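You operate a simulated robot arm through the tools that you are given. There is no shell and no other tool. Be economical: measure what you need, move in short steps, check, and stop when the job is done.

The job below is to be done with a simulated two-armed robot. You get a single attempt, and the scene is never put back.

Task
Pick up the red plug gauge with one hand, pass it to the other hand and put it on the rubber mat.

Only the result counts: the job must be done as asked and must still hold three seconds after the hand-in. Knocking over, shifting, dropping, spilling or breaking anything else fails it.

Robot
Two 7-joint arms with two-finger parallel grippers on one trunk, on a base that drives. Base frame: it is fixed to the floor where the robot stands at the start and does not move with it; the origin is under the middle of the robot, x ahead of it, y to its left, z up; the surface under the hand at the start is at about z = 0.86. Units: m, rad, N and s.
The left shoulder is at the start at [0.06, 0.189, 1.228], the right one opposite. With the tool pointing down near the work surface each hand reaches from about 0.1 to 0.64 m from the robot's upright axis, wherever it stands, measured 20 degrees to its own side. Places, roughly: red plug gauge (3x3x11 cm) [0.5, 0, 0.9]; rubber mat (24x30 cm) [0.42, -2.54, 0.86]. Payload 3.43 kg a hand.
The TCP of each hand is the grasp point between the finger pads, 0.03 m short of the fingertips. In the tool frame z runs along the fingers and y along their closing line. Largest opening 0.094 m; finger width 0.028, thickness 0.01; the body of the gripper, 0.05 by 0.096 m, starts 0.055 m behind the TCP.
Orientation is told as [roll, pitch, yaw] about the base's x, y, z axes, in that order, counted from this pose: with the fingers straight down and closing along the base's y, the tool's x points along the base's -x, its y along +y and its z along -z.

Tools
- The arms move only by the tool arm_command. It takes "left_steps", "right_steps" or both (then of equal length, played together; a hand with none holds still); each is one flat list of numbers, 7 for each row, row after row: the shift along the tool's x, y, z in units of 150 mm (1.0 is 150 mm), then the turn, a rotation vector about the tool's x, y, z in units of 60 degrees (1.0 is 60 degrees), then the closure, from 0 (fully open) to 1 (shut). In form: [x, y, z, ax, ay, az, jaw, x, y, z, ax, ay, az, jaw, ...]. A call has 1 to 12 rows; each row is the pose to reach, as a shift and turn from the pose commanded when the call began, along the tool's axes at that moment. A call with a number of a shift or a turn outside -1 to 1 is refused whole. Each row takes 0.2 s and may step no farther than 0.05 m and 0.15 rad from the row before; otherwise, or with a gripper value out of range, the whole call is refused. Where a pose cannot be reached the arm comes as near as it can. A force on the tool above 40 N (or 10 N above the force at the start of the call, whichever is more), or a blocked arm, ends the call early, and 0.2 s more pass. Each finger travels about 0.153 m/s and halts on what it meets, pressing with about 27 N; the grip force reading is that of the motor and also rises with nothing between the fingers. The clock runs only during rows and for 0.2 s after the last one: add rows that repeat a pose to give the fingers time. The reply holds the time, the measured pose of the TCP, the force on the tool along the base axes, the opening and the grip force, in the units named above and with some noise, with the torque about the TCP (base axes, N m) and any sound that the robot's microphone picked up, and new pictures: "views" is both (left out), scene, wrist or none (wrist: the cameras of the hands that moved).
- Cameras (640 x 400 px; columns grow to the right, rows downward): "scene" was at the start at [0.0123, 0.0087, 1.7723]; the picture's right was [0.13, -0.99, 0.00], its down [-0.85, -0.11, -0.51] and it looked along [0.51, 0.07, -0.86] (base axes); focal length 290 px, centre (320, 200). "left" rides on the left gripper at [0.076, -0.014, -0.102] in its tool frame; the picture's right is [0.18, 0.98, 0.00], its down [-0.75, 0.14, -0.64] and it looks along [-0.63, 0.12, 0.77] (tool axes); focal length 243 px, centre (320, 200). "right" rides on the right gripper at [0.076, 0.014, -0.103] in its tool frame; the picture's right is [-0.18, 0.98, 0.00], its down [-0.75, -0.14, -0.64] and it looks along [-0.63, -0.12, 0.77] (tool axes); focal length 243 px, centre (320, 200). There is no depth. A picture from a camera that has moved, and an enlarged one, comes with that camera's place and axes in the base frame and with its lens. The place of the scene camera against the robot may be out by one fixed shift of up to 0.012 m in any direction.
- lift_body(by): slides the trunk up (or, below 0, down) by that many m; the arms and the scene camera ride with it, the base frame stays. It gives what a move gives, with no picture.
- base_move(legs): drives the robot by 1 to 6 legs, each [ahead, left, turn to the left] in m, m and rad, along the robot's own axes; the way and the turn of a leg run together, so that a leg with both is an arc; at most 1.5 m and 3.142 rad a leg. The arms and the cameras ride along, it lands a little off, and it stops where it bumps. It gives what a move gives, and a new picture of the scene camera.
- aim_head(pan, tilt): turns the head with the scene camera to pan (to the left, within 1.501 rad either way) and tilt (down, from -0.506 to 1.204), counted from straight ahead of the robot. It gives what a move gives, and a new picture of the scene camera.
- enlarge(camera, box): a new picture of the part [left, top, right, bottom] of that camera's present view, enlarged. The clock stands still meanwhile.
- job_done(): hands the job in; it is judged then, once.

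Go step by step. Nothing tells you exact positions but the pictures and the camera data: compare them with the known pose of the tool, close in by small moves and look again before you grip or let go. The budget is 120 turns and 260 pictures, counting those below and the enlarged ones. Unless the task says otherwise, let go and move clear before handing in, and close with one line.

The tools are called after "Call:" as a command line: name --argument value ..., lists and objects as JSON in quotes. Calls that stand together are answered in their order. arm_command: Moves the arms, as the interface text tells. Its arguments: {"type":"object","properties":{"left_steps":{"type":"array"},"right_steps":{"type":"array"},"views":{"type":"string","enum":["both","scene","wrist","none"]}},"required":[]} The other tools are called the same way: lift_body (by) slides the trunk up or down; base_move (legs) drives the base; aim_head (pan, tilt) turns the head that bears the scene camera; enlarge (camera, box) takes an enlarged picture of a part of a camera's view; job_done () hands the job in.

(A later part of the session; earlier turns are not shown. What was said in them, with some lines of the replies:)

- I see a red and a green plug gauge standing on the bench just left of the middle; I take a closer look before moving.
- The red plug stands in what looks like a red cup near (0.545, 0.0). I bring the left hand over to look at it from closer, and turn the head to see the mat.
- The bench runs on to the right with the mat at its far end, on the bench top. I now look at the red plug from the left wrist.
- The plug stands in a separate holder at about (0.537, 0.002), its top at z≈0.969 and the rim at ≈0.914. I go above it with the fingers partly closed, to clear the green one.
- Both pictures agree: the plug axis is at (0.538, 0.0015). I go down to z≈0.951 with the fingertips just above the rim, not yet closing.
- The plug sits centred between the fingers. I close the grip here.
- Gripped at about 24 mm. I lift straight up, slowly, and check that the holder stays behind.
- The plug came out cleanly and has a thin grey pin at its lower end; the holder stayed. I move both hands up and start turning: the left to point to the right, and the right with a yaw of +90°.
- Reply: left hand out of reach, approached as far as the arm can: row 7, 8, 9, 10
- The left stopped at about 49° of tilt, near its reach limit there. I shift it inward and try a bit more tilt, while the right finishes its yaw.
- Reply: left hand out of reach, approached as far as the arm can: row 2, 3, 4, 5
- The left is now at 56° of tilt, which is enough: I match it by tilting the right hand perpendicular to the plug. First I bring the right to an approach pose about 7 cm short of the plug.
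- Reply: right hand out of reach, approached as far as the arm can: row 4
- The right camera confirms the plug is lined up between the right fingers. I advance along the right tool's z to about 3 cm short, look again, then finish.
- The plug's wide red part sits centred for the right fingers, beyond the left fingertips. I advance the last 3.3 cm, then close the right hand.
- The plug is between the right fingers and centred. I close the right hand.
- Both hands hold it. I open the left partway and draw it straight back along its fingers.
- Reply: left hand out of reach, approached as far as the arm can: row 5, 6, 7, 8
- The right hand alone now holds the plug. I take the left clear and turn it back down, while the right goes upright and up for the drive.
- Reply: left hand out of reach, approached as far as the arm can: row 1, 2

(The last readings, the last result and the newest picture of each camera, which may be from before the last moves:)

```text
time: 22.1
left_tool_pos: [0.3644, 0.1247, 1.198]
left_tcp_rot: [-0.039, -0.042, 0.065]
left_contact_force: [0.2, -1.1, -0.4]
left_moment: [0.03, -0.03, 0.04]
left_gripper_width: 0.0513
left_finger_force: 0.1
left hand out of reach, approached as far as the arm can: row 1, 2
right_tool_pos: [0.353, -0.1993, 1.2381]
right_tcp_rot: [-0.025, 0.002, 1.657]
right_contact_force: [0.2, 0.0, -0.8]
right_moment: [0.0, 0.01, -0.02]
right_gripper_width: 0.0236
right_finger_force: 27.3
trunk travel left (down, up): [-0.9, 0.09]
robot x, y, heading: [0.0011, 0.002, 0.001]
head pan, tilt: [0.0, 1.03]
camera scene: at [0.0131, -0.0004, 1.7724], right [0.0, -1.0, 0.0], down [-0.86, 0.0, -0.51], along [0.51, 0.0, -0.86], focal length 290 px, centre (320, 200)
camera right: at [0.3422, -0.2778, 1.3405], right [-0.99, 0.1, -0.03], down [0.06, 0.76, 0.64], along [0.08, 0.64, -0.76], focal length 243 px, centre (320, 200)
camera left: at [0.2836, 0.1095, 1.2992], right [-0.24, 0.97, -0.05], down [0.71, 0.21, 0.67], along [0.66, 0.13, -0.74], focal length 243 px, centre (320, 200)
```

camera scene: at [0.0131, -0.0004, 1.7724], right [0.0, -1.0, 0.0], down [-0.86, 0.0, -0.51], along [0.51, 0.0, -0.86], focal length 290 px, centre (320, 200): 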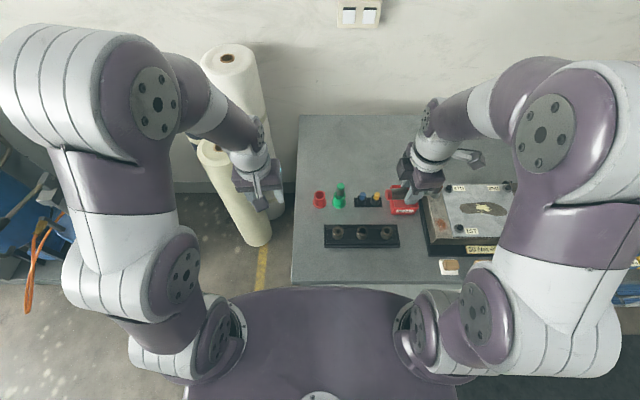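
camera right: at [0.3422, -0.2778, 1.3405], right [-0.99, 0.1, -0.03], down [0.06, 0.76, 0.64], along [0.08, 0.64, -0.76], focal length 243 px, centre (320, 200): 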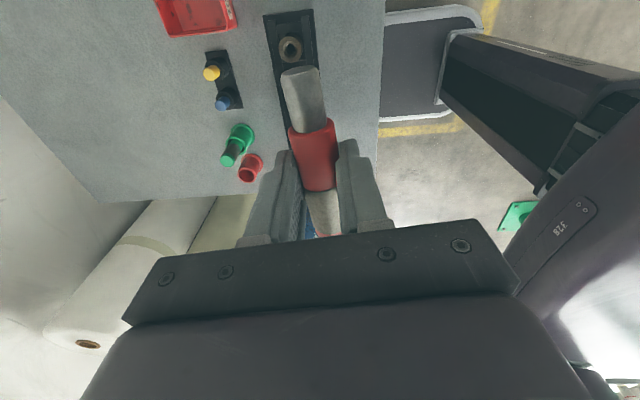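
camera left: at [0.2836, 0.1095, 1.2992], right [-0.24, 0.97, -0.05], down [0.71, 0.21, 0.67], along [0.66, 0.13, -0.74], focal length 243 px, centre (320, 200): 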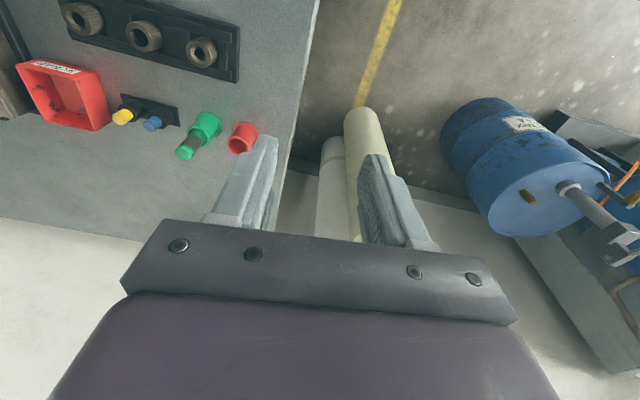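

The plug is now held level in the right hand alone. Before driving I look along the way to the right.

Call:
aim_head --pan -1.4 --tilt 0.55

```text
time: 23.6
left_tool_pos: [0.3623, 0.1259, 1.1983]
left_tcp_rot: [-0.043, -0.042, 0.065]
left_contact_force: [0.5, 0.7, -0.4]
left_moment: [0.01, -0.01, 0.01]
left_gripper_width: 0.0519
left_finger_force: 0.1
right_tool_pos: [0.353, -0.199, 1.2371]
right_tcp_rot: [-0.026, -0.001, 1.656]
right_contact_force: [-0.1, -0.5, -0.4]
right_moment: [0.0, 0.02, -0.03]
right_gripper_width: 0.0238
right_finger_force: 27.5
trunk travel left (down, up): [-0.9, 0.09]
robot x, y, heading: [0.0005, 0.0036, 0.001]
head pan, tilt: [-1.4, 0.55]
camera scene: at [-0.0393, -0.0886, 1.811], right [-0.99, -0.17, 0.0], down [-0.09, 0.52, -0.85], along [0.15, -0.84, -0.52], focal length 290 px, centre (320, 200)
```

scene: 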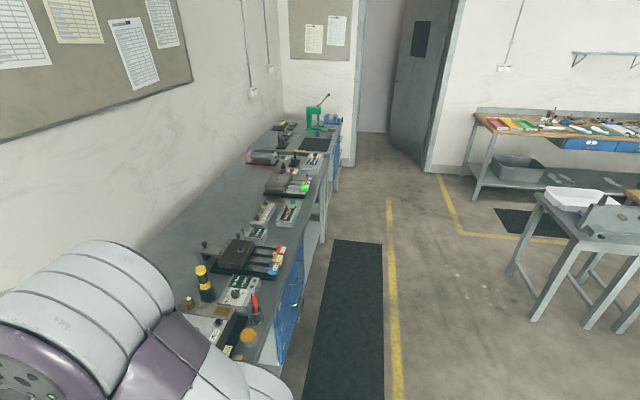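

The lane beside the bench is clear. I back off 0.2 m and drive right in two legs, keeping short of the green press at the far end.

Call:
base_move --legs '[[-0.2, 0, 0], [0, -1.0, 0], [0, -0.8, 0]]'

```text
time: 33.9
left_tool_pos: [0.1589, -1.683, 1.1991]
left_tcp_rot: [-0.043, -0.039, 0.052]
left_contact_force: [-0.5, 0.1, 0.0]
left_moment: [-0.03, 0.02, -0.03]
left_gripper_width: 0.0518
left_finger_force: 0.0
right_tool_pos: [0.1448, -2.0083, 1.2373]
right_tcp_rot: [-0.025, 0.003, 1.647]
right_contact_force: [1.2, -0.2, -1.3]
right_moment: [-0.01, -0.01, 0.01]
right_gripper_width: 0.024
right_finger_force: 26.5
trunk travel left (down, up): [-0.9, 0.09]
robot x, y, heading: [-0.2064, -1.8034, -0.012]
head pan, tilt: [-1.4, 0.55]
camera scene: at [-0.2464, -1.8925, 1.8111], right [-0.99, -0.16, 0.0], down [-0.08, 0.52, -0.85], along [0.14, -0.84, -0.52], focal length 290 px, centre (320, 200)
```

scene: 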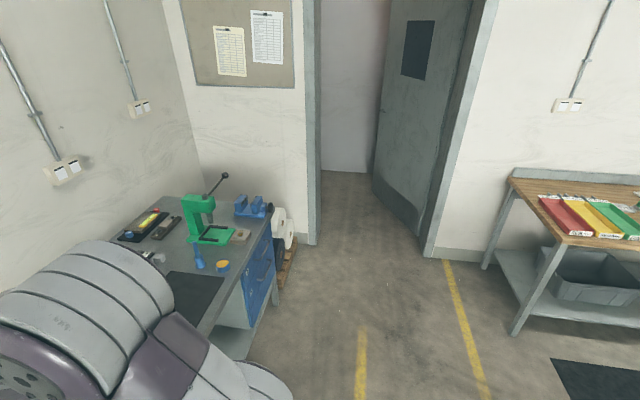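

I'm near the mat with the green press beyond it. I turn the head to see the mat directly.

Call:
aim_head --pan -0.75 --tilt 0.75

```text
time: 34.9
left_tool_pos: [0.1575, -1.6848, 1.198]
left_tcp_rot: [-0.042, -0.04, 0.054]
left_contact_force: [0.8, 0.2, -0.6]
left_moment: [-0.02, 0.0, 0.0]
left_gripper_width: 0.0515
left_finger_force: 0.1
right_tool_pos: [0.1442, -2.0082, 1.239]
right_tcp_rot: [-0.027, 0.003, 1.645]
right_contact_force: [0.4, 0.1, -1.2]
right_moment: [-0.04, -0.02, 0.01]
right_gripper_width: 0.0237
right_finger_force: 26.7
trunk travel left (down, up): [-0.9, 0.09]
robot x, y, heading: [-0.2096, -1.8056, -0.012]
head pan, tilt: [-0.75, 0.75]
camera scene: at [-0.2008, -1.8617, 1.7936], right [-0.69, -0.72, 0.0], down [-0.49, 0.47, -0.73], along [0.53, -0.51, -0.68], focal length 290 px, centre (320, 200)
```

scene: 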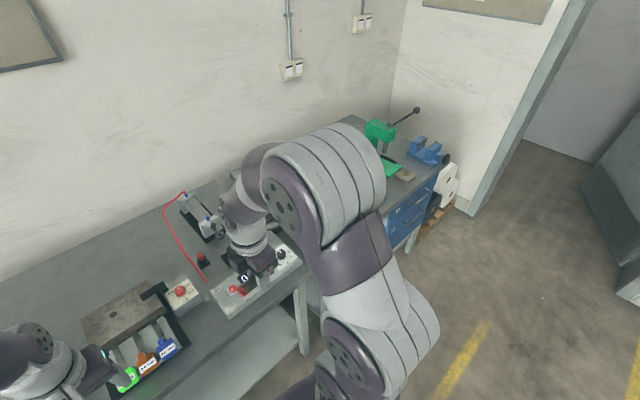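

The plug is still held; the arm hides the mat. I drive 0.54 m further right and look down from there.

Call:
base_move --legs '[[0, -0.54, 0.012]]'

Call:
aim_head --pan -0.05 --tilt 0.85

```text
time: 38.1
left_tool_pos: [0.1533, -2.2247, 1.1988]
left_tcp_rot: [-0.042, -0.041, 0.064]
left_contact_force: [-0.5, 0.4, -0.1]
left_moment: [-0.02, -0.02, 0.0]
left_gripper_width: 0.052
left_finger_force: 0.1
right_tool_pos: [0.1425, -2.5503, 1.2369]
right_tcp_rot: [-0.026, 0.002, 1.653]
right_contact_force: [-0.6, 0.3, -1.6]
right_moment: [-0.04, 0.03, 0.01]
right_gripper_width: 0.0241
right_finger_force: 27.6
trunk travel left (down, up): [-0.9, 0.09]
robot x, y, heading: [-0.2084, -2.3499, 0.001]
head pan, tilt: [-0.75, 0.75]
camera scene: at [-0.2038, -2.4053, 1.7937], right [-0.68, -0.73, 0.0], down [-0.5, 0.47, -0.73], along [0.53, -0.5, -0.68], focal length 290 px, centre (320, 200)
```

scene: 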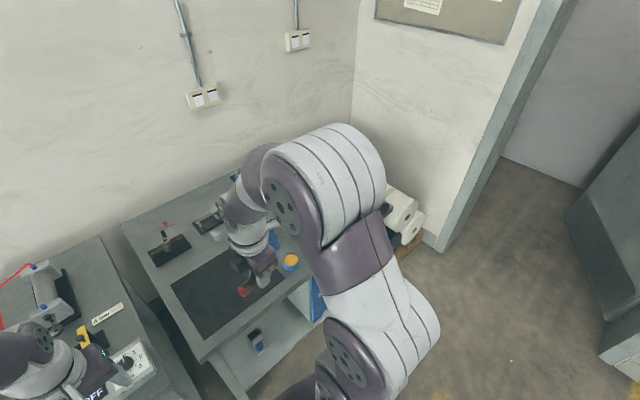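

```text
time: 39.1
left_tool_pos: [0.1544, -2.2252, 1.1984]
left_tcp_rot: [-0.041, -0.039, 0.063]
left_contact_force: [0.1, 0.5, 1.3]
left_moment: [0.03, -0.02, -0.04]
left_gripper_width: 0.0518
left_finger_force: 0.1
right_tool_pos: [0.1436, -2.5507, 1.2379]
right_tcp_rot: [-0.027, 0.002, 1.652]
right_contact_force: [0.1, -0.3, -2.3]
right_moment: [-0.05, -0.01, -0.02]
right_gripper_width: 0.024
right_finger_force: 27.2
trunk travel left (down, up): [-0.9, 0.09]
robot x, y, heading: [-0.2089, -2.3476, -0.001]
head pan, tilt: [-0.051, 0.85]
camera scene: at [-0.1862, -2.3537, 1.7856], right [-0.05, -1.0, 0.0], down [-0.75, 0.04, -0.66], along [0.66, -0.04, -0.75], focal length 290 px, centre (320, 200)
```

scene: 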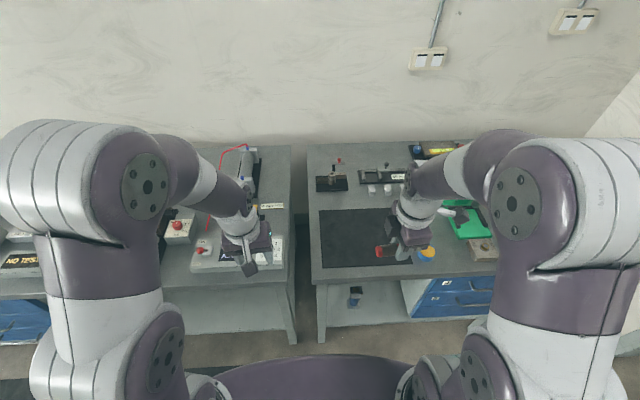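

The mat spans roughly x 0.31–0.56, y −2.40 to −2.70. I drive 0.2 m ahead again, to the same distance from the bench as at the start.

Call:
base_move --legs '[[0.2, 0, 0]]'

Call:
enlarge --camera "right" --box '[0, 0, 640, 400]'

```text
time: 40.7
left_tool_pos: [0.3508, -2.2265, 1.1999]
left_tcp_rot: [-0.041, -0.043, 0.062]
left_contact_force: [-0.3, 0.0, -0.8]
left_moment: [0.0, -0.02, -0.02]
left_gripper_width: 0.0521
left_finger_force: 0.0
right_tool_pos: [0.3399, -2.5494, 1.2379]
right_tcp_rot: [-0.029, 0.002, 1.652]
right_contact_force: [0.0, -0.1, -1.1]
right_moment: [-0.04, -0.05, 0.01]
right_gripper_width: 0.0239
right_finger_force: 27.2
trunk travel left (down, up): [-0.9, 0.09]
robot x, y, heading: [-0.01, -2.3512, -0.008]
head pan, tilt: [-0.051, 0.85]
camera scene: at [0.0091, -2.3546, 1.7857], right [-0.05, -1.0, 0.0], down [-0.75, 0.04, -0.66], along [0.66, -0.04, -0.75], focal length 290 px, centre (320, 200)
```

scene: 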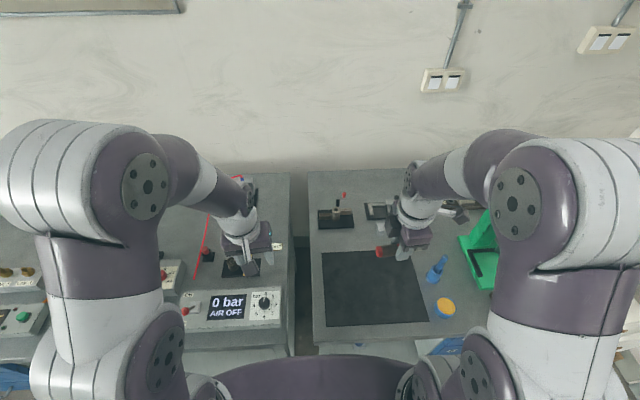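

```text
1.00 times, centred on (320, 200) of right (not enlarged: the box is as wide or as high as the picture)
camera zoom: at [0.3283, -2.629, 1.3413], right [-0.99, 0.1, -0.03], down [0.06, 0.76, 0.65], along [0.09, 0.64, -0.76], focal length 243 px, centre (320, 200)
```

zoom: 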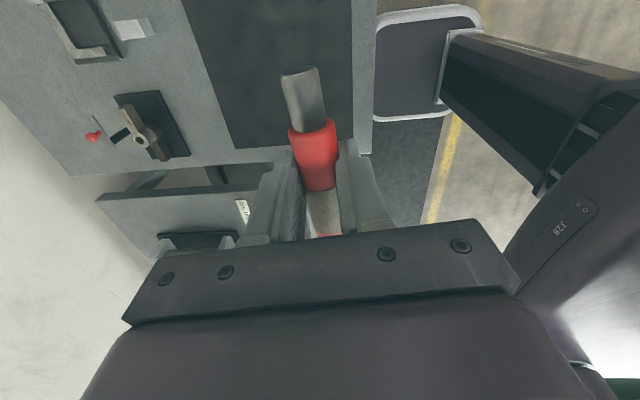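

The mat centre is about (0.435, −2.555), with the screwdriver and tape clear to its right. I move the right hand above it and down to z≈1.09.

Call:
arm_command --right_steps '[0.01, -0.2, 0.05, -0.01, 0, 0, 1, 0.03, -0.4, 0.15, -0.02, 0, 0, 1, 0.051, -0.603, 0.3, -0.028, 0, 0, 1, 0.051, -0.603, 0.5, -0.028, 0, 0, 1, 0.051, -0.603, 0.75, -0.028, 0, 0, 1, 0.051, -0.603, 1, -0.028, 0, 0, 1, 0.051, -0.603, 1, -0.028, 0, 0, 1]'

```text
time: 42.3
left_tool_pos: [0.3533, -2.225, 1.1983]
left_tcp_rot: [-0.041, -0.04, 0.061]
left_contact_force: [-0.6, 0.4, 0.2]
left_moment: [-0.02, -0.01, -0.01]
left_gripper_width: 0.0518
left_finger_force: 0.0
right_tool_pos: [0.4369, -2.5502, 1.0886]
right_tcp_rot: [0.004, 0.001, 1.653]
right_contact_force: [-0.4, 0.1, -2.1]
right_moment: [-0.03, 0.0, 0.02]
right_gripper_width: 0.0238
right_finger_force: 26.9
trunk travel left (down, up): [-0.9, 0.09]
robot x, y, heading: [-0.0104, -2.3486, -0.004]
head pan, tilt: [-0.051, 0.85]
camera scene: at [0.0119, -2.3545, 1.7856], right [-0.05, -1.0, 0.0], down [-0.75, 0.04, -0.66], along [0.66, -0.04, -0.75], focal length 290 px, centre (320, 200)
camera right: at [0.4285, -2.6282, 1.1921], right [-0.99, 0.1, 0.0], down [0.08, 0.76, 0.64], along [0.06, 0.64, -0.77], focal length 243 px, centre (320, 200)
```

scene: 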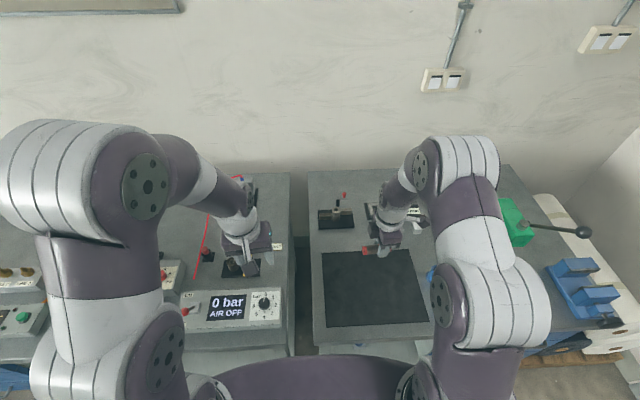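
right: 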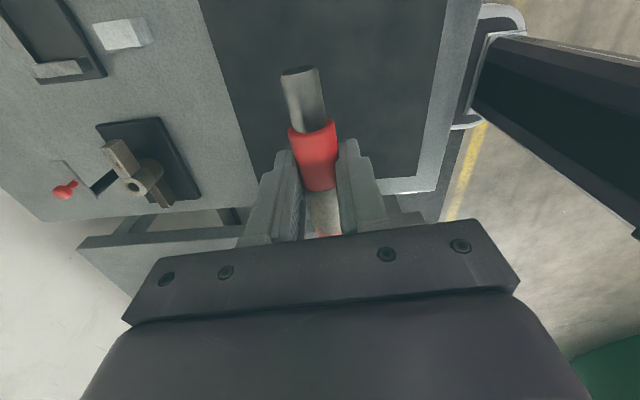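

The plug is over the mat with margin all around. I go down to about z=0.94 and look.

Call:
arm_command --right_steps '[0, 0, 0.25, 0, 0, 0, 1, 0, 0, 0.5, 0, 0, 0, 1, 0, 0, 0.7, 0, 0, 0, 1, 0, 0, 0.86, 0, 0, 0, 1, 0, 0, 0.99, 0, 0, 0, 1, 0, 0, 0.99, 0, 0, 0, 1]'

Call:
enlarge --camera "scene" --box '[310, 190, 470, 290]'

```text
time: 43.7
left_tool_pos: [0.3517, -2.2251, 1.1983]
left_tcp_rot: [-0.042, -0.04, 0.06]
left_contact_force: [-0.3, 0.6, 0.4]
left_moment: [-0.02, 0.0, -0.02]
left_gripper_width: 0.0518
left_finger_force: 0.1
right_tool_pos: [0.4365, -2.5512, 0.9412]
right_tcp_rot: [0.004, 0.0, 1.653]
right_contact_force: [-0.7, -0.5, -1.3]
right_moment: [-0.01, -0.02, 0.0]
right_gripper_width: 0.0239
right_finger_force: 27.4
trunk travel left (down, up): [-0.9, 0.09]
robot x, y, heading: [-0.0085, -2.3516, -0.008]
head pan, tilt: [-0.051, 0.85]
camera scene: at [0.0126, -2.3545, 1.7856], right [-0.05, -1.0, 0.0], down [-0.75, 0.04, -0.66], along [0.66, -0.04, -0.75], focal length 290 px, centre (320, 200)
camera right: at [0.428, -2.6288, 1.0444], right [-0.99, 0.1, 0.0], down [0.08, 0.76, 0.64], along [0.06, 0.64, -0.77], focal length 243 px, centre (320, 200)
```

scene: 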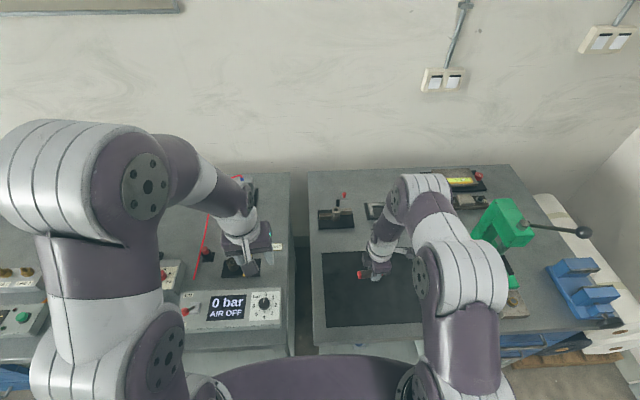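
right: 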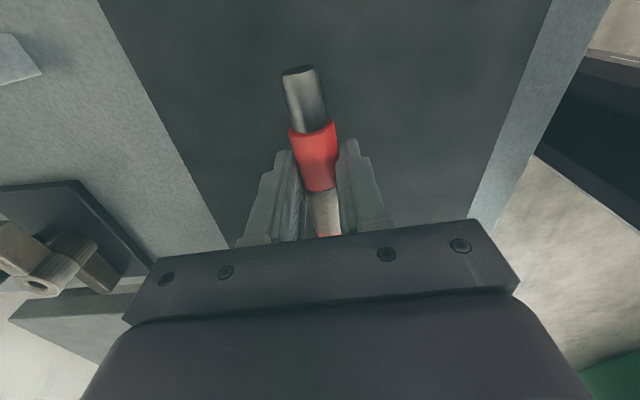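

```text
4.00 times, centred on (390, 240) of scene
camera zoom: at [0.0126, -2.3545, 1.7856], right [-0.05, -1.0, 0.0], down [-0.75, 0.04, -0.66], along [0.66, -0.04, -0.75], focal length 1158 px, centre (40, 40)
```

zoom: 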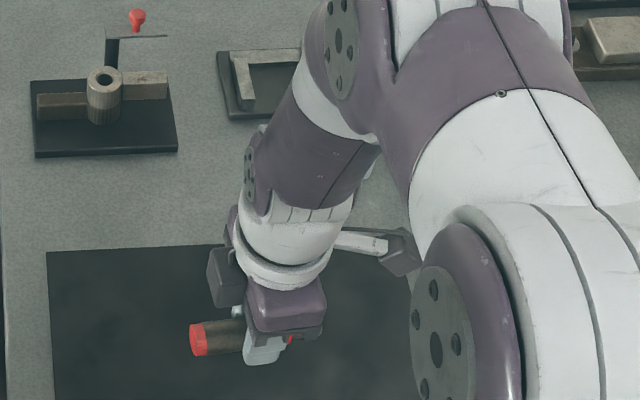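

All clear. I go down to z≈0.90, then feel for contact in small steps.

Call:
arm_command --right_steps '[0, 0, 0.15, 0, 0, 0, 1, 0, 0, 0.27, 0, 0, 0, 1, 0, 0, 0.27, 0, 0, 0, 1]' --views "none"

Call:
arm_command --right_steps '[0, 0, 0.015, 0, 0, 0, 1, 0, 0, 0.025, 0, 0, 0, 1, 0, 0, 0.025, 0, 0, 0, 1]' --views "none"

```text
time: 44.5
left_tool_pos: [0.3524, -2.226, 1.2002]
left_tcp_rot: [-0.043, -0.039, 0.061]
left_contact_force: [0.2, -0.2, -0.1]
left_moment: [0.0, 0.04, 0.04]
left_gripper_width: 0.0517
left_finger_force: 0.0
right_tool_pos: [0.4363, -2.55, 0.901]
right_tcp_rot: [0.004, 0.002, 1.653]
right_contact_force: [0.3, -0.3, -1.3]
right_moment: [0.01, 0.0, -0.01]
right_gripper_width: 0.024
right_finger_force: 27.4
trunk travel left (down, up): [-0.9, 0.09]
robot x, y, heading: [-0.012, -2.3472, -0.005]
head pan, tilt: [-0.051, 0.85]
```

```text
time: 45.3
left_tool_pos: [0.3525, -2.2265, 1.198]
left_tcp_rot: [-0.042, -0.041, 0.061]
left_contact_force: [0.8, 0.0, 0.7]
left_moment: [0.01, 0.01, 0.01]
left_gripper_width: 0.0517
left_finger_force: 0.1
right_tool_pos: [0.4367, -2.5499, 0.8967]
right_tcp_rot: [0.005, 0.0, 1.653]
right_contact_force: [0.3, 0.5, -1.4]
right_moment: [-0.05, -0.04, -0.02]
right_gripper_width: 0.0239
right_finger_force: 26.2
trunk travel left (down, up): [-0.9, 0.09]
robot x, y, heading: [-0.0089, -2.3491, -0.007]
head pan, tilt: [-0.051, 0.85]
```

No contact yet at z=0.897. I go on in 1 mm steps.

Call:
arm_command --right_steps '[0, 0, 0.007, 0, 0, 0, 1, 0, 0, 0.014, 0, 0, 0, 1, 0, 0, 0.014, 0, 0, 0, 1]' --views "wrist"

Call:
arm_command --right_steps '[0, 0, 0.007, 0, 0, 0, 1, 0, 0, 0.014, 0, 0, 0, 1, 0, 0, 0.014, 0, 0, 0, 1]' --views "none"

```text
time: 46.1
left_tool_pos: [0.3531, -2.2259, 1.1984]
left_tcp_rot: [-0.042, -0.04, 0.061]
left_contact_force: [-0.3, 0.2, 0.4]
left_moment: [-0.01, 0.0, 0.0]
left_gripper_width: 0.0517
left_finger_force: 0.0
right_tool_pos: [0.4367, -2.5513, 0.8945]
right_tcp_rot: [0.003, 0.002, 1.655]
right_contact_force: [0.2, -0.7, -1.2]
right_moment: [0.01, 0.02, 0.02]
right_gripper_width: 0.0238
right_finger_force: 27.1
trunk travel left (down, up): [-0.9, 0.09]
robot x, y, heading: [-0.011, -2.3529, 0.0]
head pan, tilt: [-0.051, 0.85]
camera right: at [0.4283, -2.6288, 0.9984], right [-0.99, 0.1, 0.0], down [0.08, 0.76, 0.64], along [0.06, 0.64, -0.77], focal length 243 px, centre (320, 200)
```

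right: 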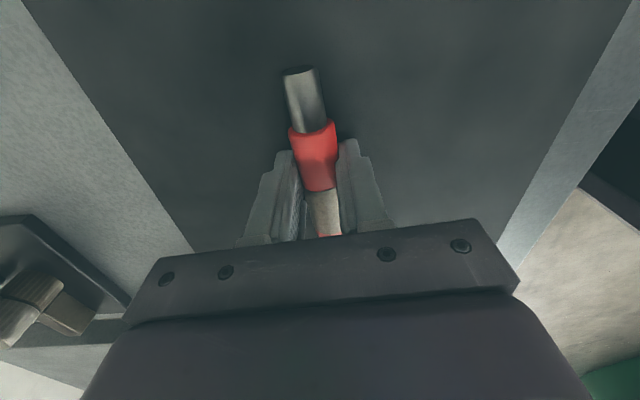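

```text
time: 46.9
left_tool_pos: [0.3515, -2.2257, 1.1987]
left_tcp_rot: [-0.042, -0.041, 0.061]
left_contact_force: [-0.3, -0.2, -0.2]
left_moment: [-0.02, 0.09, 0.01]
left_gripper_width: 0.0517
left_finger_force: 0.1
right_tool_pos: [0.4372, -2.5517, 0.8943]
right_tcp_rot: [0.002, 0.001, 1.654]
right_contact_force: [0.4, -1.6, 13.4]
right_moment: [0.48, 0.04, -0.02]
right_gripper_width: 0.0236
right_finger_force: 26.4
trunk travel left (down, up): [-0.9, 0.09]
robot x, y, heading: [-0.0066, -2.3491, 0.0]
head pan, tilt: [-0.051, 0.85]
```

Contact: about 13 N, so the plug rests on the mat. I ease up a hair and open slowly.

Call:
arm_command --right_steps '[0, 0, -0.007, 0, 0, 0, 1, 0, 0, -0.007, 0, 0, 0, 0.74, 0, 0, -0.007, 0, 0, 0, 0.72, 0, 0, -0.007, 0, 0, 0, 0.69, 0, 0, -0.007, 0, 0, 0, 0.66, 0, 0, -0.007, 0, 0, 0, 0.62, 0, 0, -0.007, 0, 0, 0, 0.58]'

```text
time: 48.5
left_tool_pos: [0.3536, -2.2258, 1.1976]
left_tcp_rot: [-0.041, -0.04, 0.061]
left_contact_force: [1.1, 0.6, 0.5]
left_moment: [-0.01, 0.02, 0.0]
left_gripper_width: 0.0515
left_finger_force: 0.1
right_tool_pos: [0.4374, -2.5513, 0.8938]
right_tcp_rot: [0.005, 0.0, 1.654]
right_contact_force: [-0.9, -0.8, 2.2]
right_moment: [-0.01, 0.01, -0.03]
right_gripper_width: 0.0387
right_finger_force: 0.1
trunk travel left (down, up): [-0.9, 0.09]
robot x, y, heading: [-0.0101, -2.3552, -0.007]
head pan, tilt: [-0.051, 0.85]
camera scene: at [0.0135, -2.3545, 1.7856], right [-0.05, -1.0, 0.0], down [-0.75, 0.04, -0.66], along [0.66, -0.04, -0.75], focal length 290 px, centre (320, 200)
camera right: at [0.4288, -2.6286, 0.9976], right [-0.99, 0.1, 0.0], down [0.08, 0.76, 0.64], along [0.06, 0.64, -0.77], focal length 243 px, centre (320, 200)
```

scene: 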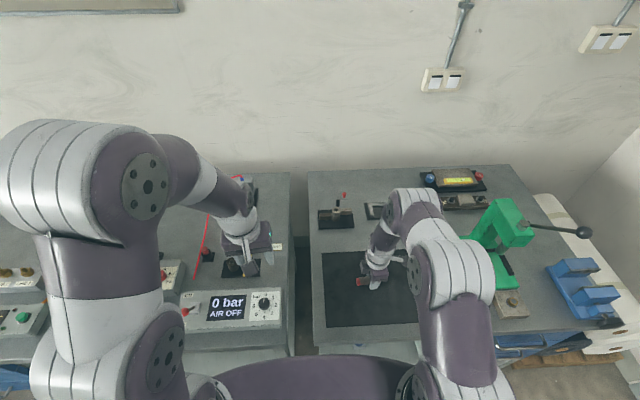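
right: 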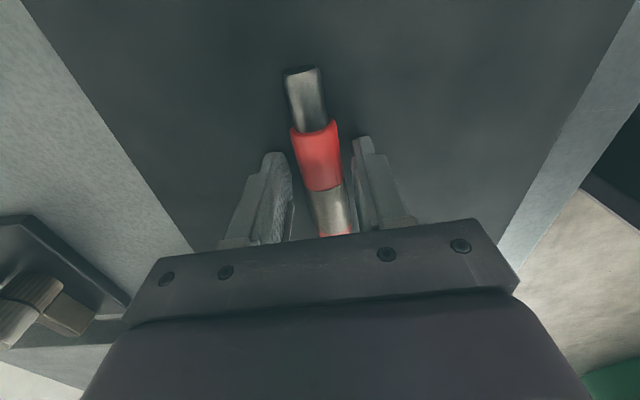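

The plug is free and lying between the fingers. I open a bit more and see whether it lies still.

Call:
arm_command --right_steps '[0, 0, 0, 0, 0, 0, 0.5, 0, 0, 0, 0, 0, 0, 0.4, 0, 0, 0, 0, 0, 0, 0.3, 0, 0, 0, 0, 0, 0, 0.3, 0, 0, 0, 0, 0, 0, 0.3, 0, 0, 0, 0, 0, 0, 0.3]' --views "wrist"

```text
time: 49.9
left_tool_pos: [0.3527, -2.2261, 1.1991]
left_tcp_rot: [-0.041, -0.038, 0.061]
left_contact_force: [0.5, -0.4, -0.3]
left_moment: [-0.01, 0.0, 0.03]
left_gripper_width: 0.0516
left_finger_force: 0.1
right_tool_pos: [0.4366, -2.5499, 0.8941]
right_tcp_rot: [0.004, 0.001, 1.652]
right_contact_force: [-1.3, -1.0, 0.3]
right_moment: [0.01, -0.02, 0.01]
right_gripper_width: 0.0655
right_finger_force: 0.0
trunk travel left (down, up): [-0.9, 0.09]
robot x, y, heading: [-0.0113, -2.3512, -0.005]
head pan, tilt: [-0.051, 0.85]
camera right: at [0.4283, -2.6287, 0.9976], right [-0.99, 0.1, 0.0], down [0.08, 0.76, 0.64], along [0.06, 0.64, -0.77], focal length 243 px, centre (320, 200)
```

right: 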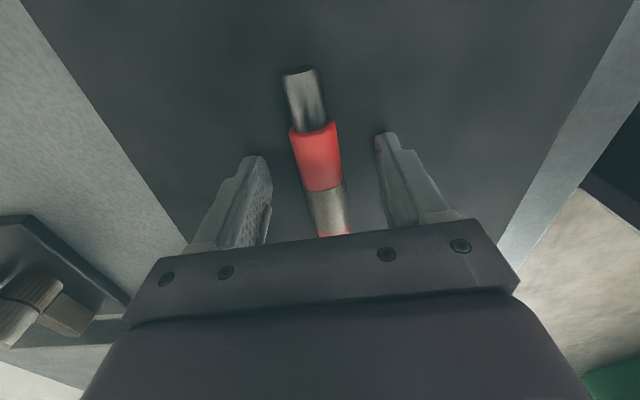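

It lies still. I raise the right hand straight up and check from above.

Call:
arm_command --right_steps '[0, 0, -0.1, 0, 0, 0, 0.3, 0, 0, -0.25, 0, 0, 0, 0.3, 0, 0, -0.45, 0, 0, 0, 0.3, 0, 0, -0.7, 0, 0, 0, 0.3, 0, 0, -0.95, 0, 0, 0, 0.3, 0, 0, -0.95, 0, 0, 0, 0.3]'

Call:
enlarge --camera "scene" --box '[310, 210, 470, 310]'

```text
time: 51.3
left_tool_pos: [0.3541, -2.2273, 1.1991]
left_tcp_rot: [-0.043, -0.041, 0.06]
left_contact_force: [-0.4, -0.9, 1.0]
left_moment: [0.0, -0.01, 0.0]
left_gripper_width: 0.0518
left_finger_force: 0.1
right_tool_pos: [0.4368, -2.5506, 1.037]
right_tcp_rot: [0.003, -0.001, 1.652]
right_contact_force: [-0.2, 0.3, -0.1]
right_moment: [0.02, 0.0, 0.01]
right_gripper_width: 0.0656
right_finger_force: 0.1
trunk travel left (down, up): [-0.9, 0.09]
robot x, y, heading: [-0.0103, -2.3503, 0.001]
head pan, tilt: [-0.051, 0.85]
camera scene: at [0.0136, -2.3548, 1.7856], right [-0.05, -1.0, 0.0], down [-0.75, 0.04, -0.66], along [0.66, -0.04, -0.75], focal length 290 px, centre (320, 200)
camera right: at [0.429, -2.6288, 1.1405], right [-0.99, 0.1, 0.0], down [0.08, 0.76, 0.64], along [0.06, 0.64, -0.77], focal length 243 px, centre (320, 200)
```

scene: 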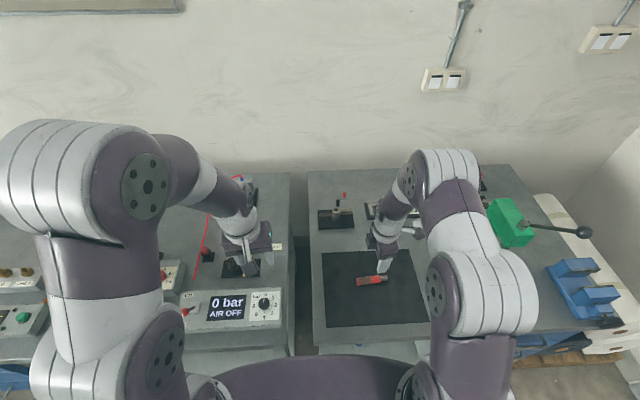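
right: 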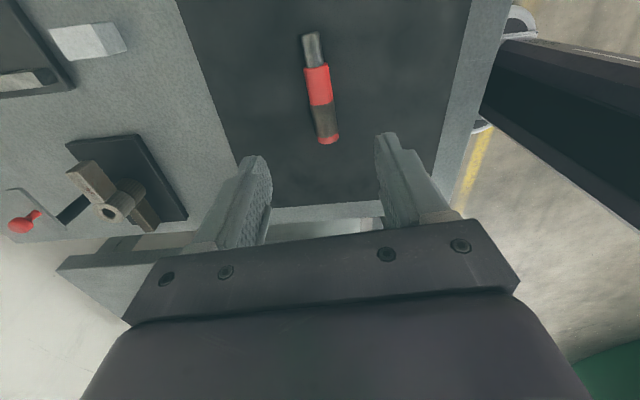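

```text
4.00 times, centred on (390, 260) of scene
camera zoom: at [0.0136, -2.3548, 1.7856], right [-0.05, -1.0, 0.0], down [-0.75, 0.04, -0.66], along [0.66, -0.04, -0.75], focal length 1158 px, centre (40, -40)
```

zoom: 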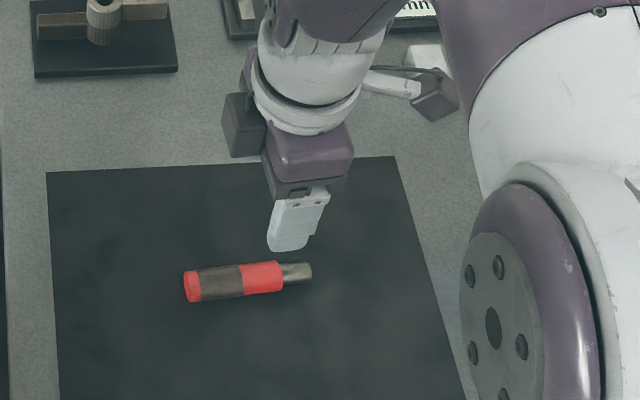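

The red plug gauge lies still in the middle of the mat, the hand is clear and nothing else was moved. I hand in.

Call:
job_done

```text
The job is handed in.
```

The left hand picked up the red plug gauge and passed it to the right hand. The right hand laid it on the rubber mat, where it was lying still at hand-in, and I saw nothing else disturbed.
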